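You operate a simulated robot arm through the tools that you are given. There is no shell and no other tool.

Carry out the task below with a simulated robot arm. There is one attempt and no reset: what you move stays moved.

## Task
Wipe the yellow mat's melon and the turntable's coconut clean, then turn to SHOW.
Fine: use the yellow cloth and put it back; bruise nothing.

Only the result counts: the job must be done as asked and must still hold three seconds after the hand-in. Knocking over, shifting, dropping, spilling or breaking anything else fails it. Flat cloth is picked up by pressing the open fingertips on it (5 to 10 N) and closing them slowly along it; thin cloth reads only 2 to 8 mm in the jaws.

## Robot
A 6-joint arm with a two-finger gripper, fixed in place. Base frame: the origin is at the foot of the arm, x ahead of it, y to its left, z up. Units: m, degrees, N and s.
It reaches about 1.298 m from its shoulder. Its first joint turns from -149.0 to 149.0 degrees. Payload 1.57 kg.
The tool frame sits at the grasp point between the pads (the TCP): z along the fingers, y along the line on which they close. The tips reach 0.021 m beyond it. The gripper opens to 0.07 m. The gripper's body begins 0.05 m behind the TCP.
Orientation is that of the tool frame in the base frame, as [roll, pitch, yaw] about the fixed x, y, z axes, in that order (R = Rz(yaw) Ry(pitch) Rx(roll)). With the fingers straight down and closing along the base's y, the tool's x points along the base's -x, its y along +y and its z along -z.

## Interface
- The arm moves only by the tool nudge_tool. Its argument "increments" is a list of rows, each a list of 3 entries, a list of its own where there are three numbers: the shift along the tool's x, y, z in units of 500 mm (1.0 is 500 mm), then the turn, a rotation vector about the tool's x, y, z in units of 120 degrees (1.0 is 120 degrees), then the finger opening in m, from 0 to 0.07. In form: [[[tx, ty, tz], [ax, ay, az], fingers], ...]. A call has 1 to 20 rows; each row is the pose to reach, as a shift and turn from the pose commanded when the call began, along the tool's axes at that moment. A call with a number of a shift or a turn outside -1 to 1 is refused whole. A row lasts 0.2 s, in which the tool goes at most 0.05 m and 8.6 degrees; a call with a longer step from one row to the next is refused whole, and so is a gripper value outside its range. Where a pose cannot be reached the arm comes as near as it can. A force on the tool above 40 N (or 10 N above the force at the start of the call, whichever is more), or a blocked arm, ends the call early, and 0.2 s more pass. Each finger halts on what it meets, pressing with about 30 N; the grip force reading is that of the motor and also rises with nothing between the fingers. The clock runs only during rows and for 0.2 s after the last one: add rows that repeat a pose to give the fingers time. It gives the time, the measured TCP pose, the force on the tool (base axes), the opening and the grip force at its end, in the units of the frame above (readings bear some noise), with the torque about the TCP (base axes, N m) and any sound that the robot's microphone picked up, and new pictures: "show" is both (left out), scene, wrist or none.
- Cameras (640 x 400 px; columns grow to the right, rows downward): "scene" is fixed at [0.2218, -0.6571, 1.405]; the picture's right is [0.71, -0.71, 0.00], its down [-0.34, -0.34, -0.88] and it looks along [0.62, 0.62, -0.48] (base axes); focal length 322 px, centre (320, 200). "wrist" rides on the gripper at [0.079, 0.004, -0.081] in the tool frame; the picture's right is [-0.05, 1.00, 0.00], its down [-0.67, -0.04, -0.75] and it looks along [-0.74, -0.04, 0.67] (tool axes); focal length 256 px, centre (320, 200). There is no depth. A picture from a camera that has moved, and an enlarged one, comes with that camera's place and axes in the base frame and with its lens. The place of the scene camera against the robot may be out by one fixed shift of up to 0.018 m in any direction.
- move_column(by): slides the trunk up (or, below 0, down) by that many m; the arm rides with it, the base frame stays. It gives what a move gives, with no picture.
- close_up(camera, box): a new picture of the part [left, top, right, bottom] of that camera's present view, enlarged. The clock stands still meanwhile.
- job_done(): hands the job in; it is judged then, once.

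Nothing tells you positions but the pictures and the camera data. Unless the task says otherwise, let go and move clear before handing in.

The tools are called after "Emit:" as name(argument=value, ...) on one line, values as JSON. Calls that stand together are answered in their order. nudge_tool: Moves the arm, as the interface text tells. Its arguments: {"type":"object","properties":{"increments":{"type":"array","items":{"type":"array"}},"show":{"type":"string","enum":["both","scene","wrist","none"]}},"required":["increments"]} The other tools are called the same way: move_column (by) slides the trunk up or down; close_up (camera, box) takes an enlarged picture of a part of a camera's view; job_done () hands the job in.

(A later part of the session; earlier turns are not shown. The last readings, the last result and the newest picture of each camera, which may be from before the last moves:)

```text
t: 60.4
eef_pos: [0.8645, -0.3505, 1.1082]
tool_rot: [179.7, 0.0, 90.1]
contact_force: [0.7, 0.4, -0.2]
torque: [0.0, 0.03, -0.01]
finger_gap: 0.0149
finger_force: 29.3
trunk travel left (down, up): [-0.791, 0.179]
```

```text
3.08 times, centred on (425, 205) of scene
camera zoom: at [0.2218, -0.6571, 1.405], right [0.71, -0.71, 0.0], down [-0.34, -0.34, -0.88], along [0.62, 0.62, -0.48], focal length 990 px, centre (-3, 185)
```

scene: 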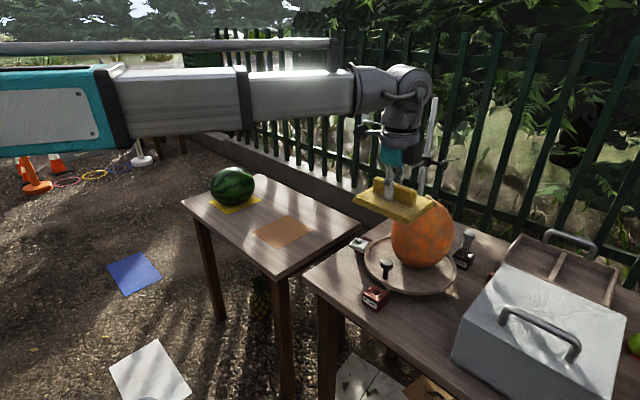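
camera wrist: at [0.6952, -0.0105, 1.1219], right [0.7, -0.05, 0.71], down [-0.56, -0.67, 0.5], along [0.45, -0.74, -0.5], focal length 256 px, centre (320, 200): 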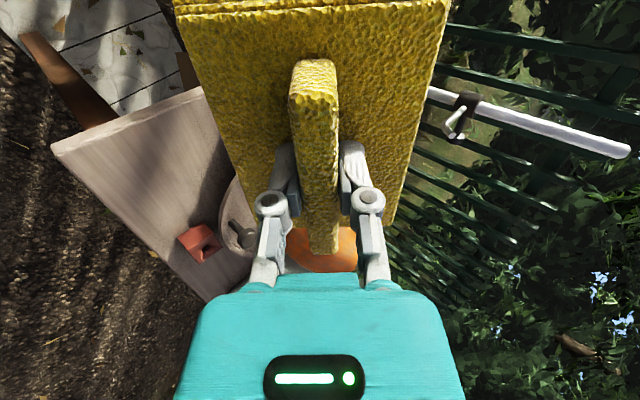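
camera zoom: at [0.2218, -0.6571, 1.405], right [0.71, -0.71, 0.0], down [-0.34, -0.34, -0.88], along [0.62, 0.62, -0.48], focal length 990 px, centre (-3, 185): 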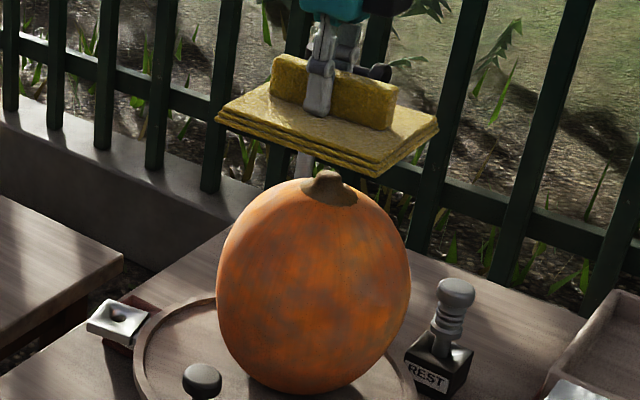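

The pad is centred over the stem with roughly 2.5–4 cm to go. I'll descend carefully.

Emit:
move_column(by=-0.015)

Emit:
close_up(camera="scene", box=[380, 150, 480, 240])

```text
t: 61.1
eef_pos: [0.8623, -0.3513, 1.0935]
tool_rot: [179.7, 0.0, 90.0]
contact_force: [0.0, 0.4, -0.7]
torque: [-0.03, -0.01, 0.01]
finger_gap: 0.0152
finger_force: 30.6
trunk travel left (down, up): [-0.776, 0.194]
```

```text
4.44 times, centred on (430, 195) of scene
camera zoom: at [0.2218, -0.6571, 1.405], right [0.71, -0.71, 0.0], down [-0.34, -0.34, -0.88], along [0.62, 0.62, -0.48], focal length 1430 px, centre (-169, 222)
```

zoom: 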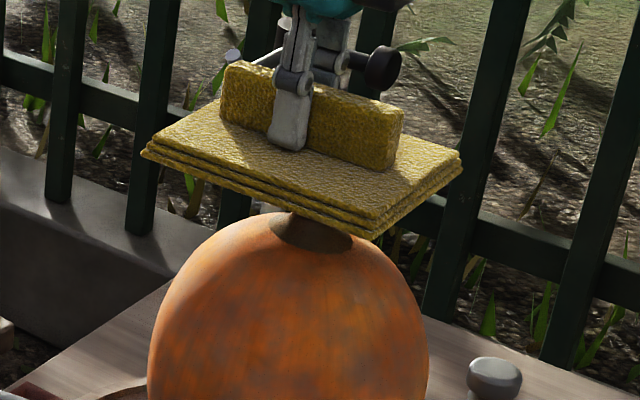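

Emit:
move_column(by=-0.01)

```text
t: 61.6
eef_pos: [0.8613, -0.3499, 1.0844]
tool_rot: [179.7, 0.0, 90.0]
contact_force: [0.8, 0.0, -0.9]
torque: [0.0, 0.01, -0.01]
finger_gap: 0.0151
finger_force: 30.4
trunk travel left (down, up): [-0.766, 0.204]
```

Emit:
move_column(by=-0.005)

Emit:
close_up(camera="scene", box=[380, 150, 480, 240])

```text
t: 62.2
eef_pos: [0.8617, -0.3513, 1.0789]
tool_rot: [179.9, 0.0, 90.0]
contact_force: [0.2, -0.1, -0.4]
torque: [0.01, 0.04, -0.02]
finger_gap: 0.0149
finger_force: 30.1
trunk travel left (down, up): [-0.761, 0.209]
```

```text
4.44 times, centred on (430, 195) of scene
camera zoom: at [0.2218, -0.6571, 1.405], right [0.71, -0.71, 0.0], down [-0.34, -0.34, -0.88], along [0.62, 0.62, -0.48], focal length 1430 px, centre (-169, 222)
```

zoom: 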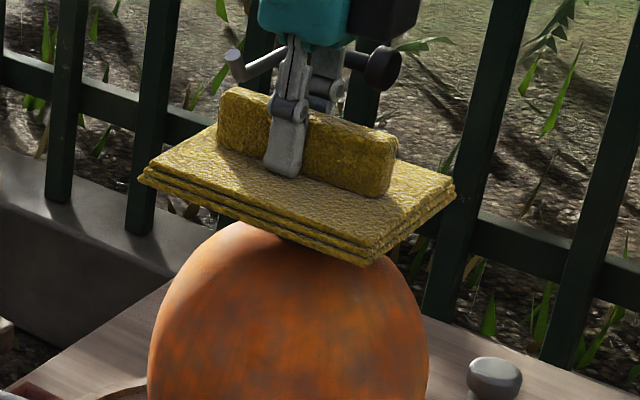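

Emit:
move_column(by=-0.002)

```text
t: 62.7
eef_pos: [0.8633, -0.352, 1.0776]
tool_rot: [179.7, 0.0, 90.0]
contact_force: [-0.7, 0.3, 0.1]
torque: [0.04, 0.03, 0.01]
finger_gap: 0.015
finger_force: 29.8
trunk travel left (down, up): [-0.759, 0.211]
```

Emit:
move_column(by=-0.0015)

```text
t: 63.2
eef_pos: [0.8625, -0.351, 1.0749]
tool_rot: [179.8, -0.1, 90.0]
contact_force: [0.3, 0.0, -0.7]
torque: [-0.01, 0.01, 0.02]
finger_gap: 0.015
finger_force: 30.2
trunk travel left (down, up): [-0.757, 0.213]
```

Emit:
move_column(by=-0.0015)

```text
t: 63.7
eef_pos: [0.8629, -0.3511, 1.074]
tool_rot: [179.8, 0.0, 90.1]
contact_force: [-1.0, 0.0, -0.3]
torque: [0.0, 0.01, -0.01]
finger_gap: 0.0152
finger_force: 29.7
trunk travel left (down, up): [-0.756, 0.214]
```

Emit:
move_column(by=-0.0015)

```text
t: 64.2
eef_pos: [0.8625, -0.352, 1.0726]
tool_rot: [179.8, 0.0, 90.1]
contact_force: [-0.3, -0.2, -0.2]
torque: [-0.02, 0.0, -0.02]
finger_gap: 0.0151
finger_force: 30.3
trunk travel left (down, up): [-0.754, 0.216]
```

Emit:
move_column(by=-0.0012)

```text
t: 64.7
eef_pos: [0.8634, -0.3511, 1.0719]
tool_rot: [179.8, 0.1, 90.1]
contact_force: [1.1, 0.1, -1.1]
torque: [0.02, 0.02, 0.01]
finger_gap: 0.0151
finger_force: 30.1
trunk travel left (down, up): [-0.753, 0.217]
```

Emit:
move_column(by=-0.0012)

```text
t: 65.2
eef_pos: [0.863, -0.35, 1.0705]
tool_rot: [179.8, 0.0, 90.0]
contact_force: [1.1, -0.2, -1.1]
torque: [0.02, 0.02, -0.02]
finger_gap: 0.0152
finger_force: 30.2
trunk travel left (down, up): [-0.752, 0.218]
```

Emit:
move_column(by=-0.0012)

Emit:
close_up(camera="scene", box=[390, 170, 470, 240])

```text
t: 65.8
eef_pos: [0.8623, -0.3506, 1.0677]
tool_rot: [179.8, 0.0, 89.9]
contact_force: [0.5, -0.3, -0.7]
torque: [0.0, 0.02, 0.0]
finger_gap: 0.015
finger_force: 30.0
trunk travel left (down, up): [-0.75, 0.22]
```

```text
5.71 times, centred on (430, 205) of scene
camera zoom: at [0.2218, -0.6571, 1.405], right [0.71, -0.71, 0.0], down [-0.34, -0.34, -0.88], along [0.62, 0.62, -0.48], focal length 1839 px, centre (-309, 171)
```

zoom: 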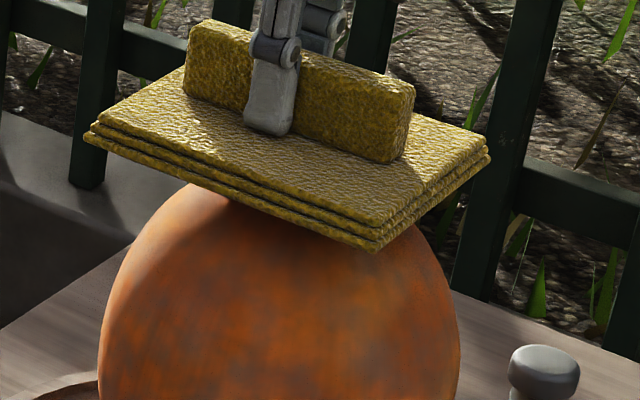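

Emit:
move_column(by=-0.0012)

```text
t: 66.3
eef_pos: [0.8629, -0.3522, 1.0684]
tool_rot: [179.8, 0.1, 90.0]
contact_force: [0.3, 0.3, -1.0]
torque: [-0.02, 0.0, 0.01]
finger_gap: 0.0152
finger_force: 30.8
trunk travel left (down, up): [-0.749, 0.221]
```

Emit:
move_column(by=-0.0012)

```text
t: 66.8
eef_pos: [0.8618, -0.3508, 1.0674]
tool_rot: [179.7, 0.0, 89.9]
contact_force: [-0.5, 0.2, -0.7]
torque: [-0.04, -0.02, -0.01]
finger_gap: 0.015
finger_force: 29.8
trunk travel left (down, up): [-0.748, 0.222]
```

Emit:
move_column(by=-0.0012)

```text
t: 67.3
eef_pos: [0.8627, -0.349, 1.0648]
tool_rot: [179.7, 0.0, 90.0]
contact_force: [-0.1, 1.0, -0.6]
torque: [0.0, -0.01, -0.05]
finger_gap: 0.0148
finger_force: 30.0
trunk travel left (down, up): [-0.747, 0.223]
```

Emit:
move_column(by=-0.0012)

```text
t: 67.8
eef_pos: [0.8634, -0.3512, 1.0651]
tool_rot: [179.9, 0.0, 90.1]
contact_force: [0.1, -0.6, 0.0]
torque: [-0.01, -0.02, 0.0]
finger_gap: 0.015
finger_force: 30.0
trunk travel left (down, up): [-0.746, 0.224]
```

Emit:
move_column(by=-0.001)

```text
t: 68.3
eef_pos: [0.8621, -0.3504, 1.0635]
tool_rot: [179.7, -0.1, 90.0]
contact_force: [0.3, 0.1, -0.7]
torque: [-0.01, -0.05, 0.0]
finger_gap: 0.0152
finger_force: 30.4
trunk travel left (down, up): [-0.745, 0.225]
```

Emit:
move_column(by=-0.001)

```text
t: 68.8
eef_pos: [0.863, -0.3501, 1.0618]
tool_rot: [179.8, 0.1, 90.0]
contact_force: [0.2, -0.1, -1.5]
torque: [0.05, -0.03, -0.01]
finger_gap: 0.015
finger_force: 29.7
trunk travel left (down, up): [-0.744, 0.226]
```

Emit:
move_column(by=-0.001)

Emit:
close_up(camera="scene", box=[390, 170, 470, 240])

```text
t: 69.3
eef_pos: [0.8625, -0.3508, 1.0609]
tool_rot: [179.8, -0.1, 90.0]
contact_force: [-0.5, 0.0, -1.6]
torque: [-0.01, 0.02, 0.0]
finger_gap: 0.0151
finger_force: 30.4
trunk travel left (down, up): [-0.743, 0.227]
```

```text
5.71 times, centred on (430, 205) of scene
camera zoom: at [0.2218, -0.6571, 1.405], right [0.71, -0.71, 0.0], down [-0.34, -0.34, -0.88], along [0.62, 0.62, -0.48], focal length 1839 px, centre (-309, 171)
```

zoom: 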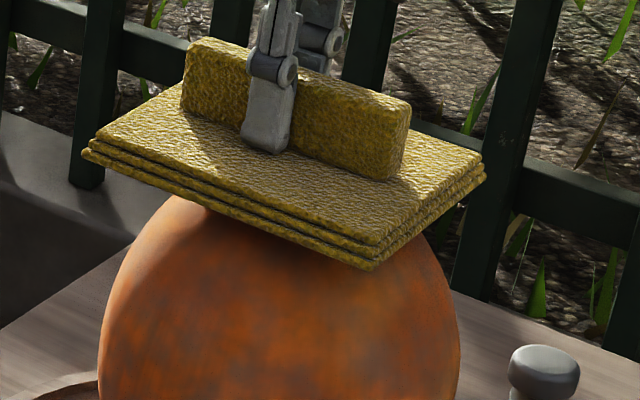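

Emit:
move_column(by=-0.0012)

```text
t: 69.8
eef_pos: [0.8632, -0.3503, 1.0605]
tool_rot: [179.8, 0.1, 90.1]
contact_force: [0.1, -0.2, -1.2]
torque: [-0.02, 0.0, 0.01]
finger_gap: 0.015
finger_force: 29.7
trunk travel left (down, up): [-0.741, 0.229]
```

Emit:
move_column(by=-0.0012)

```text
t: 70.3
eef_pos: [0.8632, -0.3505, 1.0595]
tool_rot: [179.8, 0.0, 90.0]
contact_force: [0.7, 0.4, -0.4]
torque: [0.03, 0.02, 0.01]
finger_gap: 0.0153
finger_force: 30.1
trunk travel left (down, up): [-0.74, 0.23]
```

Emit:
move_column(by=-0.0012)

```text
t: 70.9
eef_pos: [0.8622, -0.3502, 1.0588]
tool_rot: [179.8, 0.0, 90.0]
contact_force: [0.6, 0.0, -0.8]
torque: [0.01, 0.01, -0.01]
finger_gap: 0.0151
finger_force: 30.2
trunk travel left (down, up): [-0.739, 0.231]
```

Emit:
move_column(by=-0.0012)

```text
t: 71.4
eef_pos: [0.8627, -0.3508, 1.0572]
tool_rot: [179.6, 0.1, 90.1]
contact_force: [1.0, -1.2, 4.5]
torque: [-0.03, -0.04, -0.02]
finger_gap: 0.0149
finger_force: 30.0
trunk travel left (down, up): [-0.738, 0.232]
```

Contact at 4.5 N on top. Now a short, slow stroke along x, then I'll check whether anything shifted and whether the dust fades.

Emit:
nudge_tool(increments=[[[0, 0.012, 0], [0, 0, 0], 0.0], [[0, 0.024, 0], [0, 0, 0], 0.0], [[0, 0.036, 0], [0, 0, 0], 0.0], [[0, 0.024, 0], [0, 0, 0], 0.0], [[0, 0.012, 0], [0, 0, 0], 0.0], [[0, 0.0, 0], [0, 0, 0], 0.0]], show="none")

Emit:
close_up(camera="scene", box=[340, 180, 500, 320])

Emit:
close_up(camera="scene", box=[390, 170, 470, 240])

```text
t: 72.8
eef_pos: [0.8636, -0.3503, 1.0568]
tool_rot: [179.7, 0.1, 90.1]
contact_force: [3.5, 0.0, 12.0]
torque: [-0.06, -0.14, -0.04]
finger_gap: 0.0147
finger_force: 30.1
trunk travel left (down, up): [-0.738, 0.232]
```

```text
2.86 times, centred on (420, 250) of scene
camera zoom: at [0.2218, -0.6571, 1.405], right [0.71, -0.71, 0.0], down [-0.34, -0.34, -0.88], along [0.62, 0.62, -0.48], focal length 920 px, centre (34, 57)
```

zoom: 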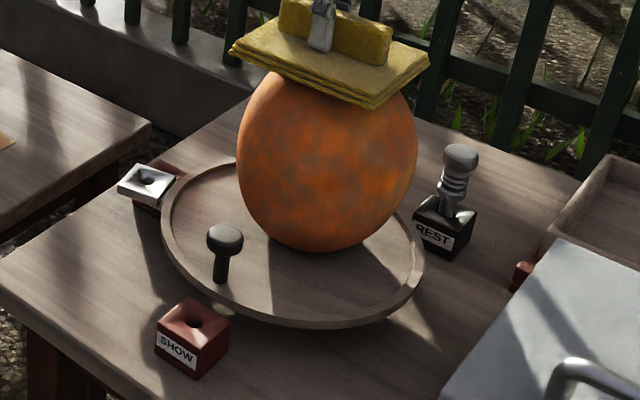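

```text
5.71 times, centred on (430, 205) of scene
camera zoom: at [0.2218, -0.6571, 1.405], right [0.71, -0.71, 0.0], down [-0.34, -0.34, -0.88], along [0.62, 0.62, -0.48], focal length 1839 px, centre (-309, 171)
```

zoom: 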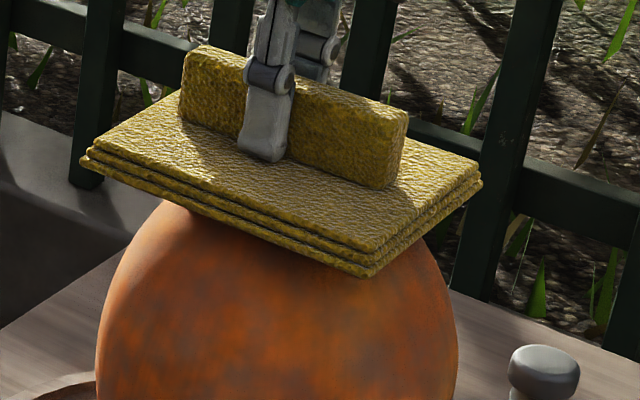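

Nothing shifted, but the force crept up to 12 N, so I'll ease off slightly and continue stroking.

Emit:
move_column(by=0.0007)

```text
t: 73.3
eef_pos: [0.8615, -0.3511, 1.0575]
tool_rot: [179.8, 0.0, 90.0]
contact_force: [4.1, 0.3, 5.4]
torque: [0.0, -0.14, 0.03]
finger_gap: 0.0151
finger_force: 30.2
trunk travel left (down, up): [-0.739, 0.231]
```

Emit:
nudge_tool(increments=[[[0, -0.012, 0], [0, 0, 0], 0.0], [[0, -0.024, 0], [0, 0, 0], 0.0], [[0, -0.036, 0], [0, 0, 0], 0.0], [[0, -0.024, 0], [0, 0, 0], 0.0], [[0, -0.012, 0], [0, 0, 0], 0.0], [[0, 0.0, 0], [0, 0, 0], 0.0], [[0, 0.012, 0], [0, 0, 0], 0.0], [[0, 0.024, 0], [0, 0, 0], 0.0], [[0, 0.036, 0], [0, 0, 0], 0.0], [[0, 0.024, 0], [0, 0, 0], 0.0], [[0, 0.012, 0], [0, 0, 0], 0.0], [[0, 0.0, 0], [0, 0, 0], 0.0]], show="none")

Emit:
close_up(camera="scene", box=[340, 180, 500, 320])

Emit:
close_up(camera="scene", box=[390, 170, 470, 240])

```text
t: 75.9
eef_pos: [0.8635, -0.3498, 1.0573]
tool_rot: [179.7, 0.1, 90.0]
contact_force: [0.4, 0.0, -0.3]
torque: [0.01, 0.03, -0.01]
finger_gap: 0.0152
finger_force: 30.0
trunk travel left (down, up): [-0.739, 0.231]
```

```text
2.86 times, centred on (420, 250) of scene
camera zoom: at [0.2218, -0.6571, 1.405], right [0.71, -0.71, 0.0], down [-0.34, -0.34, -0.88], along [0.62, 0.62, -0.48], focal length 920 px, centre (34, 57)
```

zoom: 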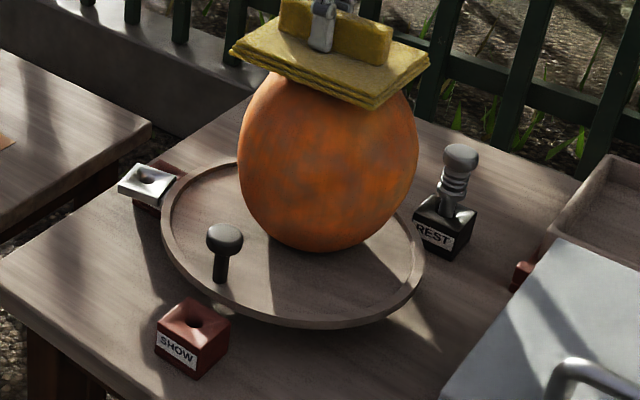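

```text
5.71 times, centred on (430, 205) of scene
camera zoom: at [0.2218, -0.6571, 1.405], right [0.71, -0.71, 0.0], down [-0.34, -0.34, -0.88], along [0.62, 0.62, -0.48], focal length 1839 px, centre (-309, 171)
```

zoom: 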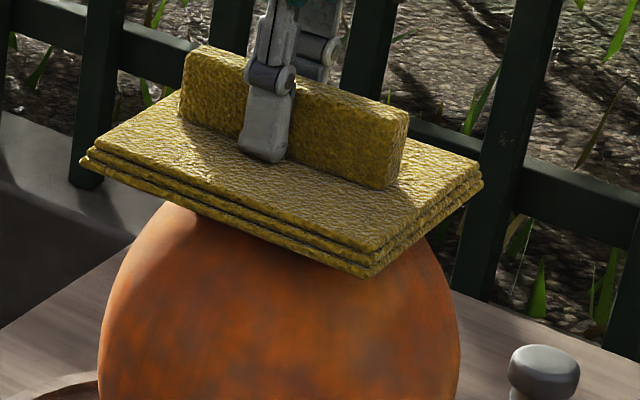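

Contact was lost during the stroke (0 N), so I'll lower a hair and watch the force mid-stroke.

Emit:
move_column(by=-0.0005)

Emit:
nudge_tool(increments=[[[0, 0.012, 0], [0, 0, 0], 0.0], [[0, 0.024, 0], [0, 0, 0], 0.0], [[0, 0.036, 0], [0, 0, 0], 0.0]], show="none")

Emit:
nudge_tool(increments=[[[0, -0.012, 0], [0, 0, 0], 0.0], [[0, -0.024, 0], [0, 0, 0], 0.0], [[0, -0.036, 0], [0, 0, 0], 0.0]], show="none")

Emit:
nudge_tool(increments=[[[0, -0.012, 0], [0, 0, 0], 0.0], [[0, -0.024, 0], [0, 0, 0], 0.0], [[0, -0.036, 0], [0, 0, 0], 0.0]], show="none")

Emit:
nudge_tool(increments=[[[0, 0.012, 0], [0, 0, 0], 0.0], [[0, 0.024, 0], [0, 0, 0], 0.0], [[0, 0.036, 0], [0, 0, 0], 0.0]], show="none")

```text
t: 76.4
eef_pos: [0.8622, -0.3514, 1.0571]
tool_rot: [179.7, -0.1, 90.0]
contact_force: [0.6, -0.8, 1.3]
torque: [-0.05, -0.07, -0.01]
finger_gap: 0.0152
finger_force: 30.1
trunk travel left (down, up): [-0.738, 0.232]
```

```text
t: 77.2
eef_pos: [0.8812, -0.351, 1.0569]
tool_rot: [179.9, 0.0, 90.0]
contact_force: [-0.4, 0.3, 0.9]
torque: [-0.01, 0.06, -0.02]
finger_gap: 0.0151
finger_force: 29.9
trunk travel left (down, up): [-0.738, 0.232]
```

```text
t: 78.0
eef_pos: [0.8617, -0.3507, 1.0586]
tool_rot: [179.7, -0.1, 90.0]
contact_force: [2.9, 1.6, 18.3]
torque: [-0.09, 0.21, -0.01]
finger_gap: 0.0152
finger_force: 29.8
trunk travel left (down, up): [-0.738, 0.232]
```

```text
t: 78.8
eef_pos: [0.8434, -0.349, 1.0595]
tool_rot: [179.6, 0.0, 90.1]
contact_force: [2.9, 1.4, 28.4]
torque: [0.17, -0.38, 0.04]
finger_gap: 0.0152
finger_force: 29.6
trunk travel left (down, up): [-0.738, 0.232]
```

```text
t: 79.6
eef_pos: [0.862, -0.3498, 1.0577]
tool_rot: [179.7, 0.0, 90.0]
contact_force: [2.6, -0.5, 13.0]
torque: [-0.06, 0.12, 0.0]
finger_gap: 0.0153
finger_force: 30.2
trunk travel left (down, up): [-0.738, 0.232]
```

The force rose to 28 N on the backward stroke – too much, probably the coconut rocking under the pad. I'm lifting off right away to reassess.

Emit:
move_column(by=0.004)

Emit:
close_up(camera="scene", box=[340, 180, 500, 320])

Emit:
close_up(camera="scene", box=[370, 190, 470, 280])

```text
t: 80.1
eef_pos: [0.863, -0.3506, 1.0604]
tool_rot: [179.8, 0.0, 90.0]
contact_force: [-0.3, -0.5, -0.1]
torque: [-0.03, 0.01, -0.01]
finger_gap: 0.015
finger_force: 30.5
trunk travel left (down, up): [-0.742, 0.228]
```

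```text
2.86 times, centred on (420, 250) of scene
camera zoom: at [0.2218, -0.6571, 1.405], right [0.71, -0.71, 0.0], down [-0.34, -0.34, -0.88], along [0.62, 0.62, -0.48], focal length 920 px, centre (34, 57)
```

zoom: 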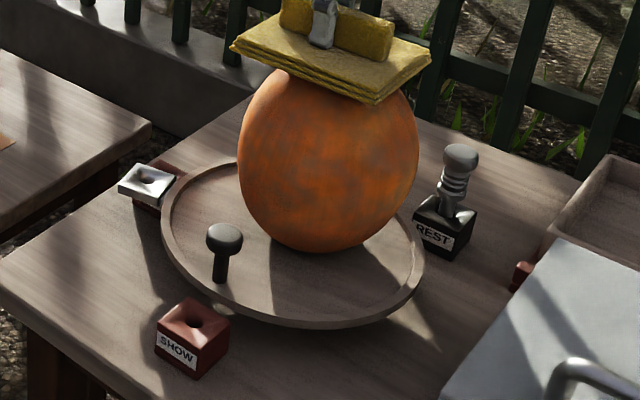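

```text
4.44 times, centred on (420, 235) of scene
camera zoom: at [0.2218, -0.6571, 1.405], right [0.71, -0.71, 0.0], down [-0.34, -0.34, -0.88], along [0.62, 0.62, -0.48], focal length 1430 px, centre (-124, 44)
```

zoom: 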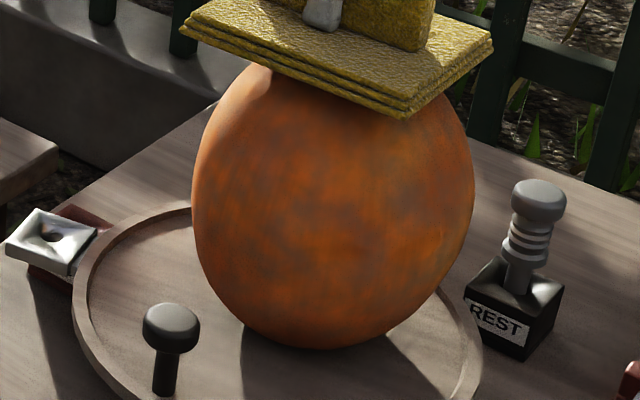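

The coconut is upright and in place. To understand the force change I'll check, just clear of the fruit, whether the tool height itself varies along the stroke.

Emit:
nudge_tool(increments=[[[0, -0.018, 0], [0, 0, 0], 0.0], [[0, -0.036, 0], [0, 0, 0], 0.0]], show="none")

Emit:
nudge_tool(increments=[[[0, 0.018, 0], [0, 0, 0], 0.0], [[0, 0.036, 0], [0, 0, 0], 0.0], [[0, 0.054, 0], [0, 0, 0], 0.0], [[0, 0.072, 0], [0, 0, 0], 0.0]], show="none")

Emit:
nudge_tool(increments=[[[0, -0.018, 0], [0, 0, 0], 0.0], [[0, -0.036, 0], [0, 0, 0], 0.0]], show="none")

```text
t: 80.7
eef_pos: [0.8444, -0.3496, 1.0604]
tool_rot: [179.8, -0.1, 90.1]
contact_force: [-0.1, 0.4, -0.2]
torque: [-0.03, -0.02, 0.0]
finger_gap: 0.0148
finger_force: 29.9
trunk travel left (down, up): [-0.742, 0.228]
```

```text
t: 81.7
eef_pos: [0.881, -0.3506, 1.0594]
tool_rot: [179.7, 0.1, 90.0]
contact_force: [0.5, 0.0, -1.0]
torque: [0.04, 0.08, 0.02]
finger_gap: 0.015
finger_force: 30.0
trunk travel left (down, up): [-0.742, 0.228]
```

```text
t: 82.3
eef_pos: [0.8635, -0.3513, 1.0603]
tool_rot: [179.8, 0.0, 89.9]
contact_force: [-0.6, 0.0, -0.7]
torque: [-0.01, -0.02, -0.01]
finger_gap: 0.0152
finger_force: 30.7
trunk travel left (down, up): [-0.742, 0.228]
```

Tool height is constant, so the coconut itself rocks when pressed on its stem – top wiping isn't suitable. I'll back away and compare how dirty it still is.

Emit:
move_column(by=0.05)

Emit:
nudge_tool(increments=[[[0, -0.08, 0], [0, 0, 0], 0.0], [[0, -0.16, 0], [0, 0, 0], 0.0], [[0, -0.24, 0], [0, 0, 0], 0.0], [[0, -0.32, 0], [0, 0, 0], 0.0], [[0, -0.4, 0], [0, 0, 0], 0.0]], show="none")

Emit:
close_up(camera="scene", box=[340, 180, 500, 320])

Emit:
close_up(camera="scene", box=[385, 190, 465, 275])

```text
t: 83.2
eef_pos: [0.863, -0.352, 1.1101]
tool_rot: [179.7, 0.0, 90.0]
contact_force: [-1.1, 0.1, -0.7]
torque: [-0.02, 0.01, 0.0]
finger_gap: 0.015
finger_force: 30.3
trunk travel left (down, up): [-0.792, 0.178]
```

```text
t: 84.4
eef_pos: [0.6627, -0.3504, 1.1106]
tool_rot: [179.8, 0.1, 90.1]
contact_force: [0.3, 0.6, -0.4]
torque: [-0.01, -0.02, 0.02]
finger_gap: 0.0152
finger_force: 30.3
trunk travel left (down, up): [-0.792, 0.178]
```

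```text
2.86 times, centred on (420, 250) of scene
camera zoom: at [0.2218, -0.6571, 1.405], right [0.71, -0.71, 0.0], down [-0.34, -0.34, -0.88], along [0.62, 0.62, -0.48], focal length 920 px, centre (34, 57)
```

zoom: 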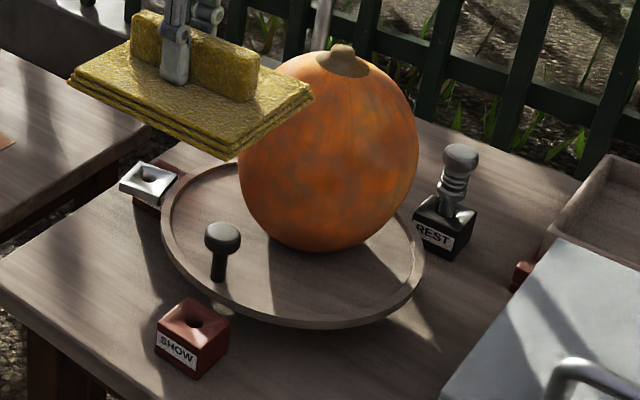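

```text
4.71 times, centred on (425, 232) of scene
camera zoom: at [0.2218, -0.6571, 1.405], right [0.71, -0.71, 0.0], down [-0.34, -0.34, -0.88], along [0.62, 0.62, -0.48], focal length 1515 px, centre (-174, 47)
```

zoom: 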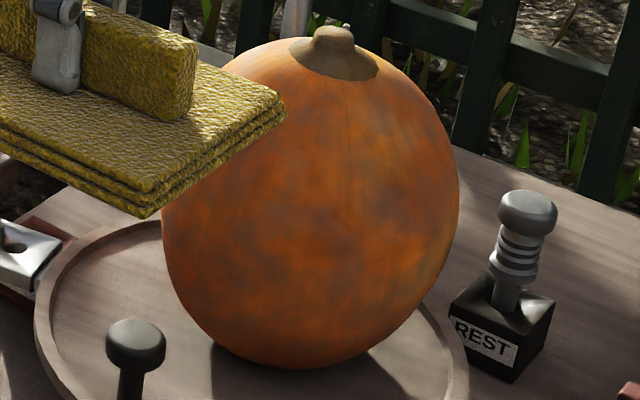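

There's still some dust. Pressing straight down on the stem makes it rock, and sideways strokes turn the table. A better way: approach from the left side (pad vertical, tool horizontal), press lightly toward the axis and stroke vertically with the trunk – no turning torque. First I'll rotate the gripper back and move to the gap left of the turntable.

Emit:
nudge_tool(increments=[[[0.0727, 0.036, 0], [0, 0, -0.0682], 0.0], [[0.1455, 0.072, 0], [0, 0, -0.1364], 0.0], [[0.2182, 0.108, 0], [0, 0, -0.2045], 0.0], [[0.2909, 0.144, 0], [0, 0, -0.2727], 0.0], [[0.3636, 0.18, 0], [0, 0, -0.3409], 0.0], [[0.4364, 0.216, 0], [0, 0, -0.4091], 0.0], [[0.5091, 0.252, 0], [0, 0, -0.4773], 0.0], [[0.5818, 0.288, 0], [0, 0, -0.5455], 0.0], [[0.6545, 0.324, 0], [0, 0, -0.6136], 0.0], [[0.7273, 0.36, 0], [0, 0, -0.6818], 0.0], [[0.8, 0.396, 0], [0, 0, -0.75], 0.0]], show="scene")

```text
t: 86.8
eef_pos: [0.8613, 0.049, 1.1107]
tool_rot: [-180.0, 0.2, -179.9]
contact_force: [0.0, 0.4, -0.2]
torque: [-0.01, 0.02, 0.05]
finger_gap: 0.0152
finger_force: 30.3
trunk travel left (down, up): [-0.792, 0.178]
```

scene: 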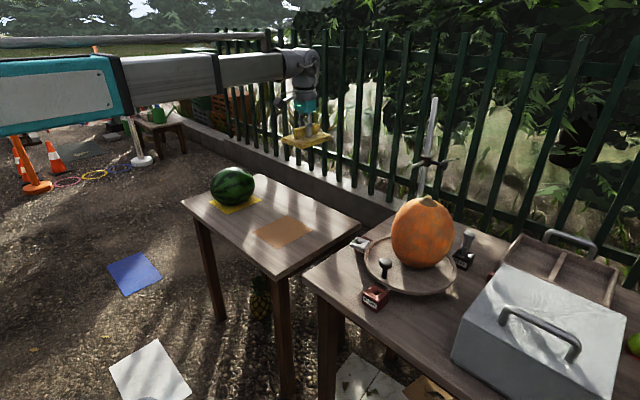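

Clear view and no obstacles here. Now I'll pitch the tool 90° so the pad faces the coconut's left side (pointing −y).

Emit:
nudge_tool(increments=[[[0, -0.0555, -0.004], [0.0682, 0, 0], 0.0], [[0, -0.1099, -0.0158], [0.1364, 0, 0], 0.0], [[0, -0.162, -0.0353], [0.2045, 0, 0], 0.0], [[0, -0.2109, -0.0619], [0.2727, 0, 0], 0.0], [[0, -0.2554, -0.0953], [0.3409, 0, 0], 0.0], [[0, -0.2947, -0.1346], [0.4091, 0, 0], 0.0], [[0, -0.3281, -0.1791], [0.4773, 0, 0], 0.0], [[0, -0.3547, -0.228], [0.5455, 0, 0], 0.0], [[0, -0.3742, -0.2801], [0.6136, 0, 0], 0.0], [[0, -0.386, -0.3345], [0.6818, 0, 0], 0.0], [[0, -0.39, -0.39], [0.75, 0, 0], 0.0]])

```text
t: 89.2
eef_pos: [0.8598, -0.1466, 1.2974]
tool_rot: [-89.8, 0.3, 180.0]
contact_force: [-0.2, 0.1, -0.3]
torque: [0.03, 0.01, 0.01]
finger_gap: 0.0154
finger_force: 30.4
out of reach, approached as far as the arm can: row 7, 8, 9, 10, 11
trunk travel left (down, up): [-0.792, 0.178]
camera wrist: at [0.7806, -0.0648, 1.2917], right [0.06, 0.0, -1.0], down [0.67, 0.75, 0.04], along [0.74, -0.67, 0.04], focal length 256 px, centre (320, 200)
```

scene: 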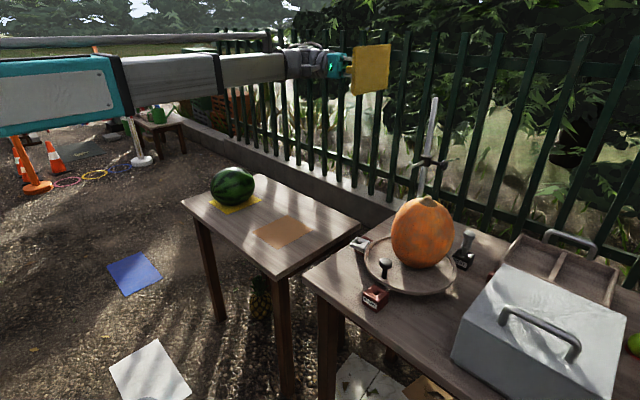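
wrist: 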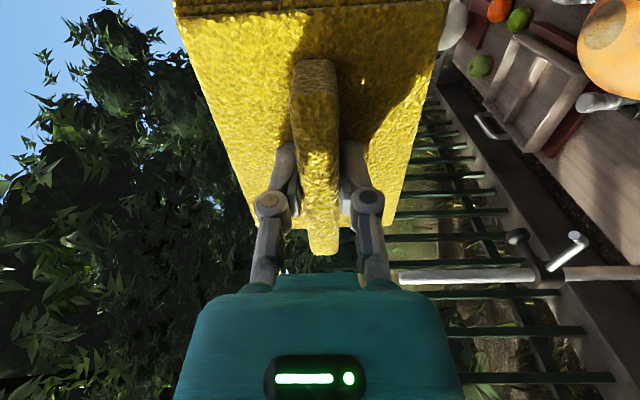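

The tool is now horizontal with the pad facing −y. I'll lower the trunk in two stages to bring the pad level with the coconut's middle.

Emit:
move_column(by=-0.28)

Emit:
close_up(camera="scene", box=[250, 100, 510, 320])

Emit:
close_up(camera="wrist", box=[0, 0, 640, 400])

```text
t: 92.1
eef_pos: [0.8606, -0.1458, 1.0178]
tool_rot: [-90.0, 0.2, -179.9]
contact_force: [1.2, -0.1, -0.4]
torque: [0.02, -0.01, -0.01]
finger_gap: 0.0147
finger_force: 29.6
trunk travel left (down, up): [-0.512, 0.458]
```

```text
1.82 times, centred on (380, 210) of scene
camera zoom: at [0.2218, -0.6571, 1.405], right [0.71, -0.71, 0.0], down [-0.34, -0.34, -0.88], along [0.62, 0.62, -0.48], focal length 585 px, centre (211, 182)
```

zoom: 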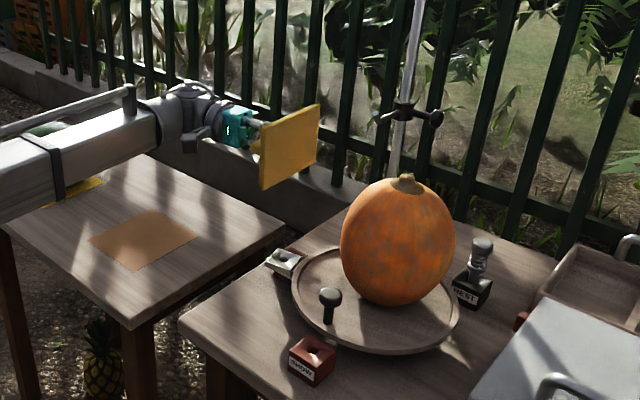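

```text
1.00 times, centred on (320, 200) of wrist (not enlarged: the box is as wide or as high as the picture)
camera zoom: at [0.7806, -0.0648, 1.0115], right [0.06, 0.0, -1.0], down [0.67, 0.75, 0.04], along [0.74, -0.67, 0.04], focal length 256 px, centre (320, 200)
```

zoom: 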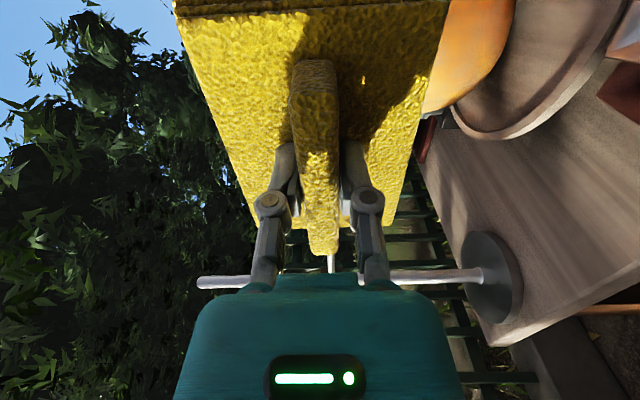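

Emit:
move_column(by=-0.075)

Emit:
close_up(camera="scene", box=[300, 150, 500, 310])

Emit:
close_up(camera="wrist", box=[320, 0, 640, 220])

```text
t: 93.2
eef_pos: [0.8591, -0.1458, 0.9417]
tool_rot: [-90.0, 0.2, 180.0]
contact_force: [-0.3, 0.0, 0.1]
torque: [0.03, 0.04, -0.01]
finger_gap: 0.0152
finger_force: 29.8
trunk travel left (down, up): [-0.437, 0.533]
```

```text
2.50 times, centred on (400, 230) of scene
camera zoom: at [0.2218, -0.6571, 1.405], right [0.71, -0.71, 0.0], down [-0.34, -0.34, -0.88], along [0.62, 0.62, -0.48], focal length 805 px, centre (120, 125)
```

zoom: 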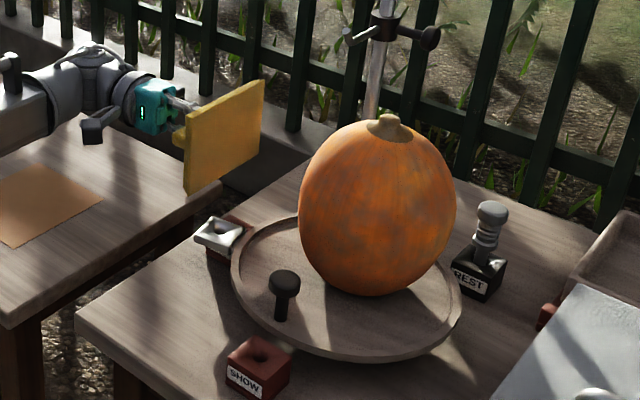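

```text
1.82 times, centred on (480, 110) of wrist
camera zoom: at [0.7805, -0.0648, 0.9365], right [0.06, 0.0, -1.0], down [0.67, 0.75, 0.04], along [0.74, -0.67, 0.04], focal length 465 px, centre (29, 364)
```

zoom: 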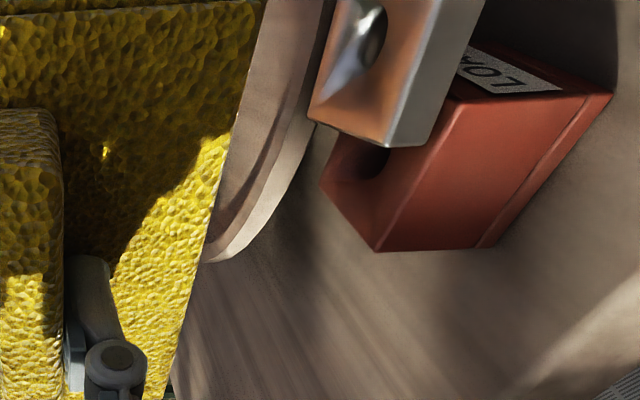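

The pad is level with the coconut and clear of the LOAD block below. I'll approach toward −y by 0.07 m, then in fine steps.

Emit:
nudge_tool(increments=[[[0, 0, 0.05], [0, 0, 0], 0.0], [[0, 0, 0.1], [0, 0, 0], 0.0], [[0, 0, 0.14], [0, 0, 0], 0.0]], show="none")

Emit:
close_up(camera="scene", box=[340, 180, 480, 300])

Emit:
close_up(camera="wrist", box=[320, 0, 640, 220])

```text
t: 94.0
eef_pos: [0.8597, -0.2158, 0.9406]
tool_rot: [-89.9, 0.2, -179.9]
contact_force: [0.1, 0.8, -0.3]
torque: [0.04, -0.02, 0.0]
finger_gap: 0.0148
finger_force: 30.1
trunk travel left (down, up): [-0.437, 0.533]
```

```text
3.33 times, centred on (410, 240) of scene
camera zoom: at [0.2218, -0.6571, 1.405], right [0.71, -0.71, 0.0], down [-0.34, -0.34, -0.88], along [0.62, 0.62, -0.48], focal length 1073 px, centre (20, 67)
```

zoom: 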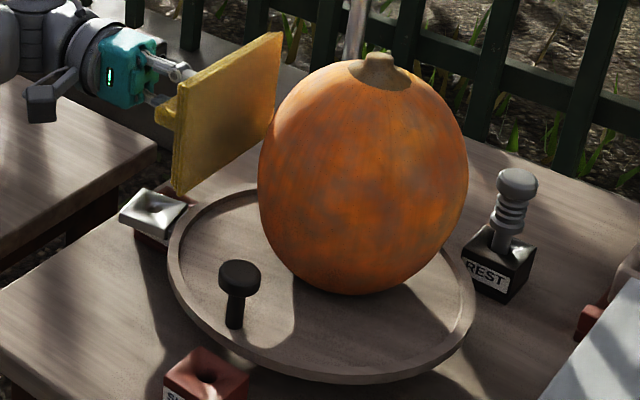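

```text
1.82 times, centred on (480, 110) of wrist
camera zoom: at [0.7807, -0.1347, 0.9365], right [0.06, 0.0, -1.0], down [0.67, 0.75, 0.04], along [0.74, -0.67, 0.04], focal length 465 px, centre (29, 364)
```

zoom: 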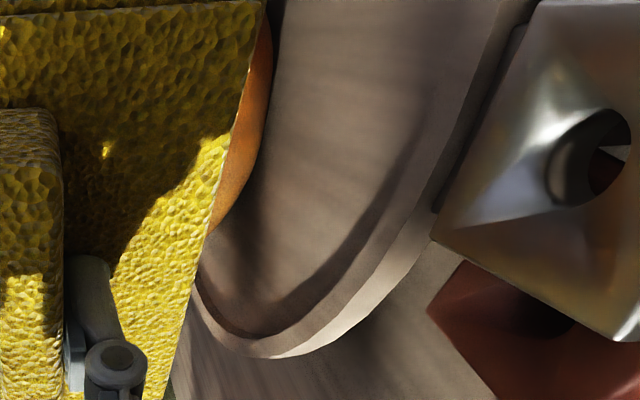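

Emit:
nudge_tool(increments=[[[0, 0, 0.006], [0, 0, 0], 0.0], [[0, 0, 0.012], [0, 0, 0], 0.0]], show="none")

```text
t: 94.6
eef_pos: [0.8598, -0.2211, 0.9423]
tool_rot: [-89.9, 0.2, -179.9]
contact_force: [0.2, -0.8, -1.5]
torque: [-0.01, -0.02, 0.02]
finger_gap: 0.015
finger_force: 29.4
trunk travel left (down, up): [-0.437, 0.533]
```

Emit:
nudge_tool(increments=[[[0, 0, 0.004], [0, 0, 0], 0.0]], show="none")

```text
t: 95.0
eef_pos: [0.8605, -0.2255, 0.9421]
tool_rot: [-89.9, 0.2, -180.0]
contact_force: [0.3, -0.2, -0.5]
torque: [0.04, -0.01, -0.01]
finger_gap: 0.015
finger_force: 30.0
trunk travel left (down, up): [-0.437, 0.533]
```

Emit:
nudge_tool(increments=[[[0, 0, 0.003], [0, 0, 0], 0.0]], show="none")

```text
t: 95.4
eef_pos: [0.8598, -0.2267, 0.9422]
tool_rot: [-89.9, 0.2, -179.8]
contact_force: [-1.1, 1.0, -1.0]
torque: [0.02, 0.0, -0.02]
finger_gap: 0.015
finger_force: 30.0
trunk travel left (down, up): [-0.437, 0.533]
```

Emit:
nudge_tool(increments=[[[0, 0, 0.0024], [0, 0, 0], 0.0]], show="none")

Emit:
close_up(camera="scene", box=[370, 180, 470, 270])

```text
t: 95.8
eef_pos: [0.8603, -0.227, 0.9418]
tool_rot: [-89.9, 0.2, 180.0]
contact_force: [-0.1, -0.9, -0.9]
torque: [-0.01, -0.03, 0.03]
finger_gap: 0.0149
finger_force: 30.2
trunk travel left (down, up): [-0.437, 0.533]
```

```text
4.44 times, centred on (420, 225) of scene
camera zoom: at [0.2218, -0.6571, 1.405], right [0.71, -0.71, 0.0], down [-0.34, -0.34, -0.88], along [0.62, 0.62, -0.48], focal length 1430 px, centre (-124, 89)
```

zoom: 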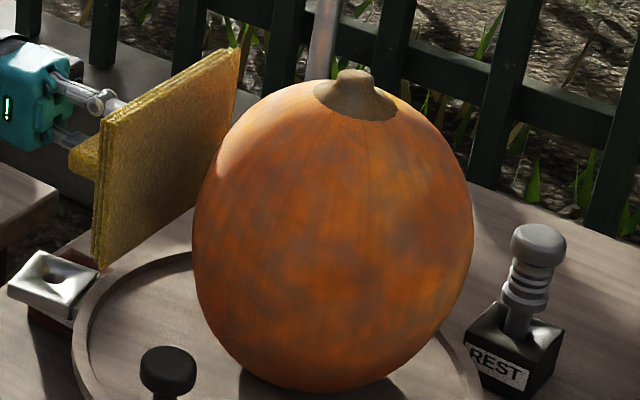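

Emit:
nudge_tool(increments=[[[0, 0, 0.0024], [0, 0, 0], 0.0]], show="none")

```text
t: 96.2
eef_pos: [0.8606, -0.2275, 0.9417]
tool_rot: [-89.9, 0.2, -180.0]
contact_force: [0.6, 0.5, -0.1]
torque: [0.06, -0.01, -0.02]
finger_gap: 0.0153
finger_force: 30.5
trunk travel left (down, up): [-0.437, 0.533]
```

Emit:
nudge_tool(increments=[[[0, 0, 0.0024], [0, 0, 0], 0.0]], show="none")

```text
t: 96.6
eef_pos: [0.8603, -0.2293, 0.9418]
tool_rot: [-89.9, 0.2, -180.0]
contact_force: [-0.7, 0.5, -1.1]
torque: [0.03, 0.01, 0.0]
finger_gap: 0.0154
finger_force: 30.2
trunk travel left (down, up): [-0.437, 0.533]
```

Emit:
nudge_tool(increments=[[[0, 0, 0.0024], [0, 0, 0], 0.0]], show="none")

```text
t: 97.0
eef_pos: [0.8602, -0.2307, 0.9422]
tool_rot: [-90.0, 0.3, -180.0]
contact_force: [0.0, 1.1, -1.1]
torque: [-0.01, -0.01, 0.0]
finger_gap: 0.0151
finger_force: 29.9
trunk travel left (down, up): [-0.437, 0.533]
```

Emit:
nudge_tool(increments=[[[0, 0, 0.002], [0, 0, 0], 0.0]], show="none")

```text
t: 97.4
eef_pos: [0.8605, -0.2321, 0.9415]
tool_rot: [-90.1, 0.2, -180.0]
contact_force: [0.5, -0.3, -0.9]
torque: [0.03, -0.01, 0.01]
finger_gap: 0.0152
finger_force: 29.9
trunk travel left (down, up): [-0.437, 0.533]
```

Emit:
nudge_tool(increments=[[[0, 0, 0.002], [0, 0, 0], 0.0]], show="none")

Emit:
close_up(camera="wrist", box=[380, 0, 480, 140])

```text
t: 97.8
eef_pos: [0.8609, -0.2327, 0.942]
tool_rot: [-90.0, 0.2, -179.9]
contact_force: [0.4, 0.4, -0.7]
torque: [0.02, 0.01, -0.02]
finger_gap: 0.015
finger_force: 30.5
trunk travel left (down, up): [-0.437, 0.533]
```

```text
2.86 times, centred on (430, 70) of wrist
camera zoom: at [0.7804, -0.1511, 0.9364], right [0.06, 0.0, -1.0], down [0.67, 0.75, 0.04], along [0.74, -0.67, 0.04], focal length 731 px, centre (6, 571)
```

zoom: 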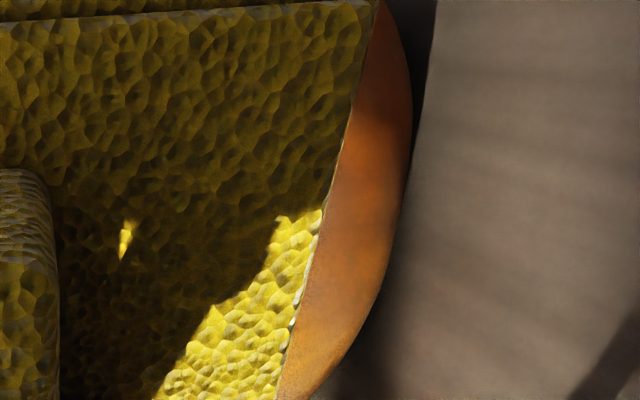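

Emit:
nudge_tool(increments=[[[0, 0, 0.002], [0, 0, 0], 0.0]], show="none")

```text
t: 98.2
eef_pos: [0.8609, -0.2333, 0.942]
tool_rot: [-90.0, 0.2, 180.0]
contact_force: [-0.9, 0.3, -0.6]
torque: [0.01, 0.03, 0.0]
finger_gap: 0.0152
finger_force: 29.8
trunk travel left (down, up): [-0.437, 0.533]
```

Emit:
nudge_tool(increments=[[[0, 0, 0.002], [0, 0, 0], 0.0]], show="none")

```text
t: 98.6
eef_pos: [0.8603, -0.2351, 0.9415]
tool_rot: [-89.9, 0.2, 180.0]
contact_force: [-0.1, 0.0, 0.7]
torque: [0.02, 0.0, -0.03]
finger_gap: 0.0149
finger_force: 29.3
trunk travel left (down, up): [-0.437, 0.533]
```

Emit:
nudge_tool(increments=[[[0, 0, 0.002], [0, 0, 0], 0.0]], show="none")

```text
t: 99.0
eef_pos: [0.8604, -0.2369, 0.9413]
tool_rot: [-90.0, 0.2, 180.0]
contact_force: [-0.2, 0.2, -0.7]
torque: [0.0, -0.03, -0.01]
finger_gap: 0.0149
finger_force: 30.2
trunk travel left (down, up): [-0.437, 0.533]
```

Emit:
nudge_tool(increments=[[[0, 0, 0.002], [0, 0, 0], 0.0]], show="none")

Emit:
close_up(camera="scene", box=[370, 180, 470, 270])

```text
t: 99.4
eef_pos: [0.8592, -0.2366, 0.9418]
tool_rot: [-90.0, 0.3, 180.0]
contact_force: [0.1, -0.4, -0.3]
torque: [0.01, -0.01, 0.01]
finger_gap: 0.0152
finger_force: 29.8
trunk travel left (down, up): [-0.437, 0.533]
```

```text
4.44 times, centred on (420, 225) of scene
camera zoom: at [0.2218, -0.6571, 1.405], right [0.71, -0.71, 0.0], down [-0.34, -0.34, -0.88], along [0.62, 0.62, -0.48], focal length 1430 px, centre (-124, 89)
```

zoom: 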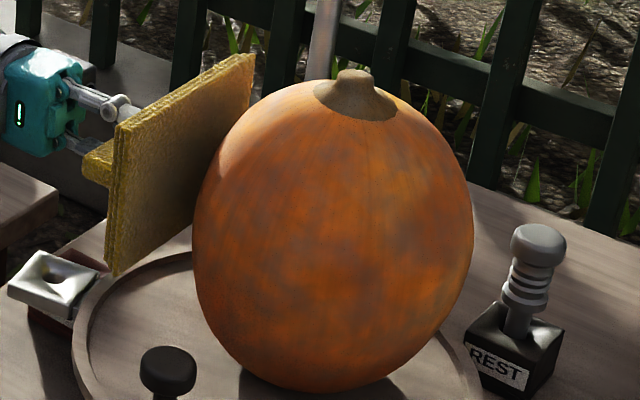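

Emit:
nudge_tool(increments=[[[0, 0, 0.003], [0, 0, 0], 0.0]], show="none")

```text
t: 99.8
eef_pos: [0.8601, -0.2378, 0.9411]
tool_rot: [-89.9, 0.3, -179.8]
contact_force: [-0.5, 0.3, -1.2]
torque: [-0.01, -0.01, 0.03]
finger_gap: 0.0152
finger_force: 30.0
trunk travel left (down, up): [-0.437, 0.533]
```

Emit:
nudge_tool(increments=[[[0, 0, 0.003], [0, 0, 0], 0.0]], show="none")

```text
t: 100.2
eef_pos: [0.8608, -0.2393, 0.9413]
tool_rot: [-89.9, 0.2, 180.0]
contact_force: [0.2, 0.7, 0.3]
torque: [-0.02, 0.0, -0.04]
finger_gap: 0.0151
finger_force: 29.8
trunk travel left (down, up): [-0.437, 0.533]
```

Emit:
nudge_tool(increments=[[[0, 0, 0.0024], [0, 0, 0], 0.0]], show="none")

```text
t: 100.6
eef_pos: [0.8606, -0.2412, 0.9416]
tool_rot: [-89.8, 0.1, -180.0]
contact_force: [-0.2, -0.8, -1.4]
torque: [0.02, 0.04, 0.0]
finger_gap: 0.015
finger_force: 29.6
trunk travel left (down, up): [-0.437, 0.533]
```

Emit:
nudge_tool(increments=[[[0, 0, 0.0024], [0, 0, 0], 0.0]], show="none")

```text
t: 101.0
eef_pos: [0.8608, -0.242, 0.9421]
tool_rot: [-90.0, 0.2, -179.9]
contact_force: [0.6, 0.8, -0.8]
torque: [0.01, 0.0, 0.01]
finger_gap: 0.0149
finger_force: 30.2
trunk travel left (down, up): [-0.437, 0.533]
```

Emit:
nudge_tool(increments=[[[0, 0, 0.0024], [0, 0, 0], 0.0]], show="none")

Emit:
close_up(camera="scene", box=[370, 180, 470, 270])

```text
t: 101.4
eef_pos: [0.8604, -0.2435, 0.9424]
tool_rot: [-89.9, 0.2, -179.8]
contact_force: [0.8, -0.7, -0.3]
torque: [0.04, 0.0, 0.02]
finger_gap: 0.0151
finger_force: 29.7
trunk travel left (down, up): [-0.437, 0.533]
```

```text
4.44 times, centred on (420, 225) of scene
camera zoom: at [0.2218, -0.6571, 1.405], right [0.71, -0.71, 0.0], down [-0.34, -0.34, -0.88], along [0.62, 0.62, -0.48], focal length 1430 px, centre (-124, 89)
```

zoom: 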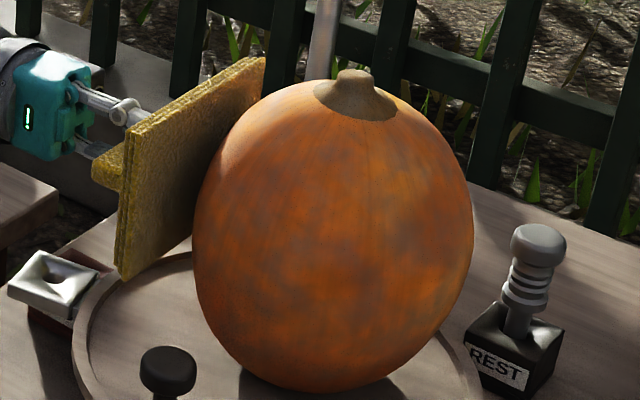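

Emit:
nudge_tool(increments=[[[0, 0, 0.0024], [0, 0, 0], 0.0]], show="none")

```text
t: 101.8
eef_pos: [0.8598, -0.2437, 0.9425]
tool_rot: [-90.0, 0.2, -179.9]
contact_force: [-0.3, 0.5, -0.6]
torque: [0.06, -0.03, 0.0]
finger_gap: 0.0151
finger_force: 29.9
trunk travel left (down, up): [-0.437, 0.533]
```

Emit:
nudge_tool(increments=[[[0, 0, 0.0024], [0, 0, 0], 0.0]], show="none")

```text
t: 102.2
eef_pos: [0.8595, -0.2446, 0.9428]
tool_rot: [-89.8, 0.2, -179.9]
contact_force: [0.6, 0.2, -0.7]
torque: [-0.02, -0.02, -0.02]
finger_gap: 0.015
finger_force: 30.1
trunk travel left (down, up): [-0.437, 0.533]
```

Emit:
nudge_tool(increments=[[[0, 0, 0.0024], [0, 0, 0], 0.0]], show="none")

```text
t: 102.6
eef_pos: [0.8605, -0.2463, 0.9403]
tool_rot: [-90.0, 0.2, -179.9]
contact_force: [-0.2, 0.5, -0.1]
torque: [0.0, 0.01, 0.02]
finger_gap: 0.0149
finger_force: 29.9
trunk travel left (down, up): [-0.437, 0.533]
```

Emit:
nudge_tool(increments=[[[0, 0, 0.0024], [0, 0, 0], 0.0]], show="none")

```text
t: 103.0
eef_pos: [0.8593, -0.2472, 0.9415]
tool_rot: [-89.9, 0.2, -179.8]
contact_force: [0.1, -0.1, 0.1]
torque: [0.0, -0.01, 0.02]
finger_gap: 0.0153
finger_force: 29.4
trunk travel left (down, up): [-0.437, 0.533]
```

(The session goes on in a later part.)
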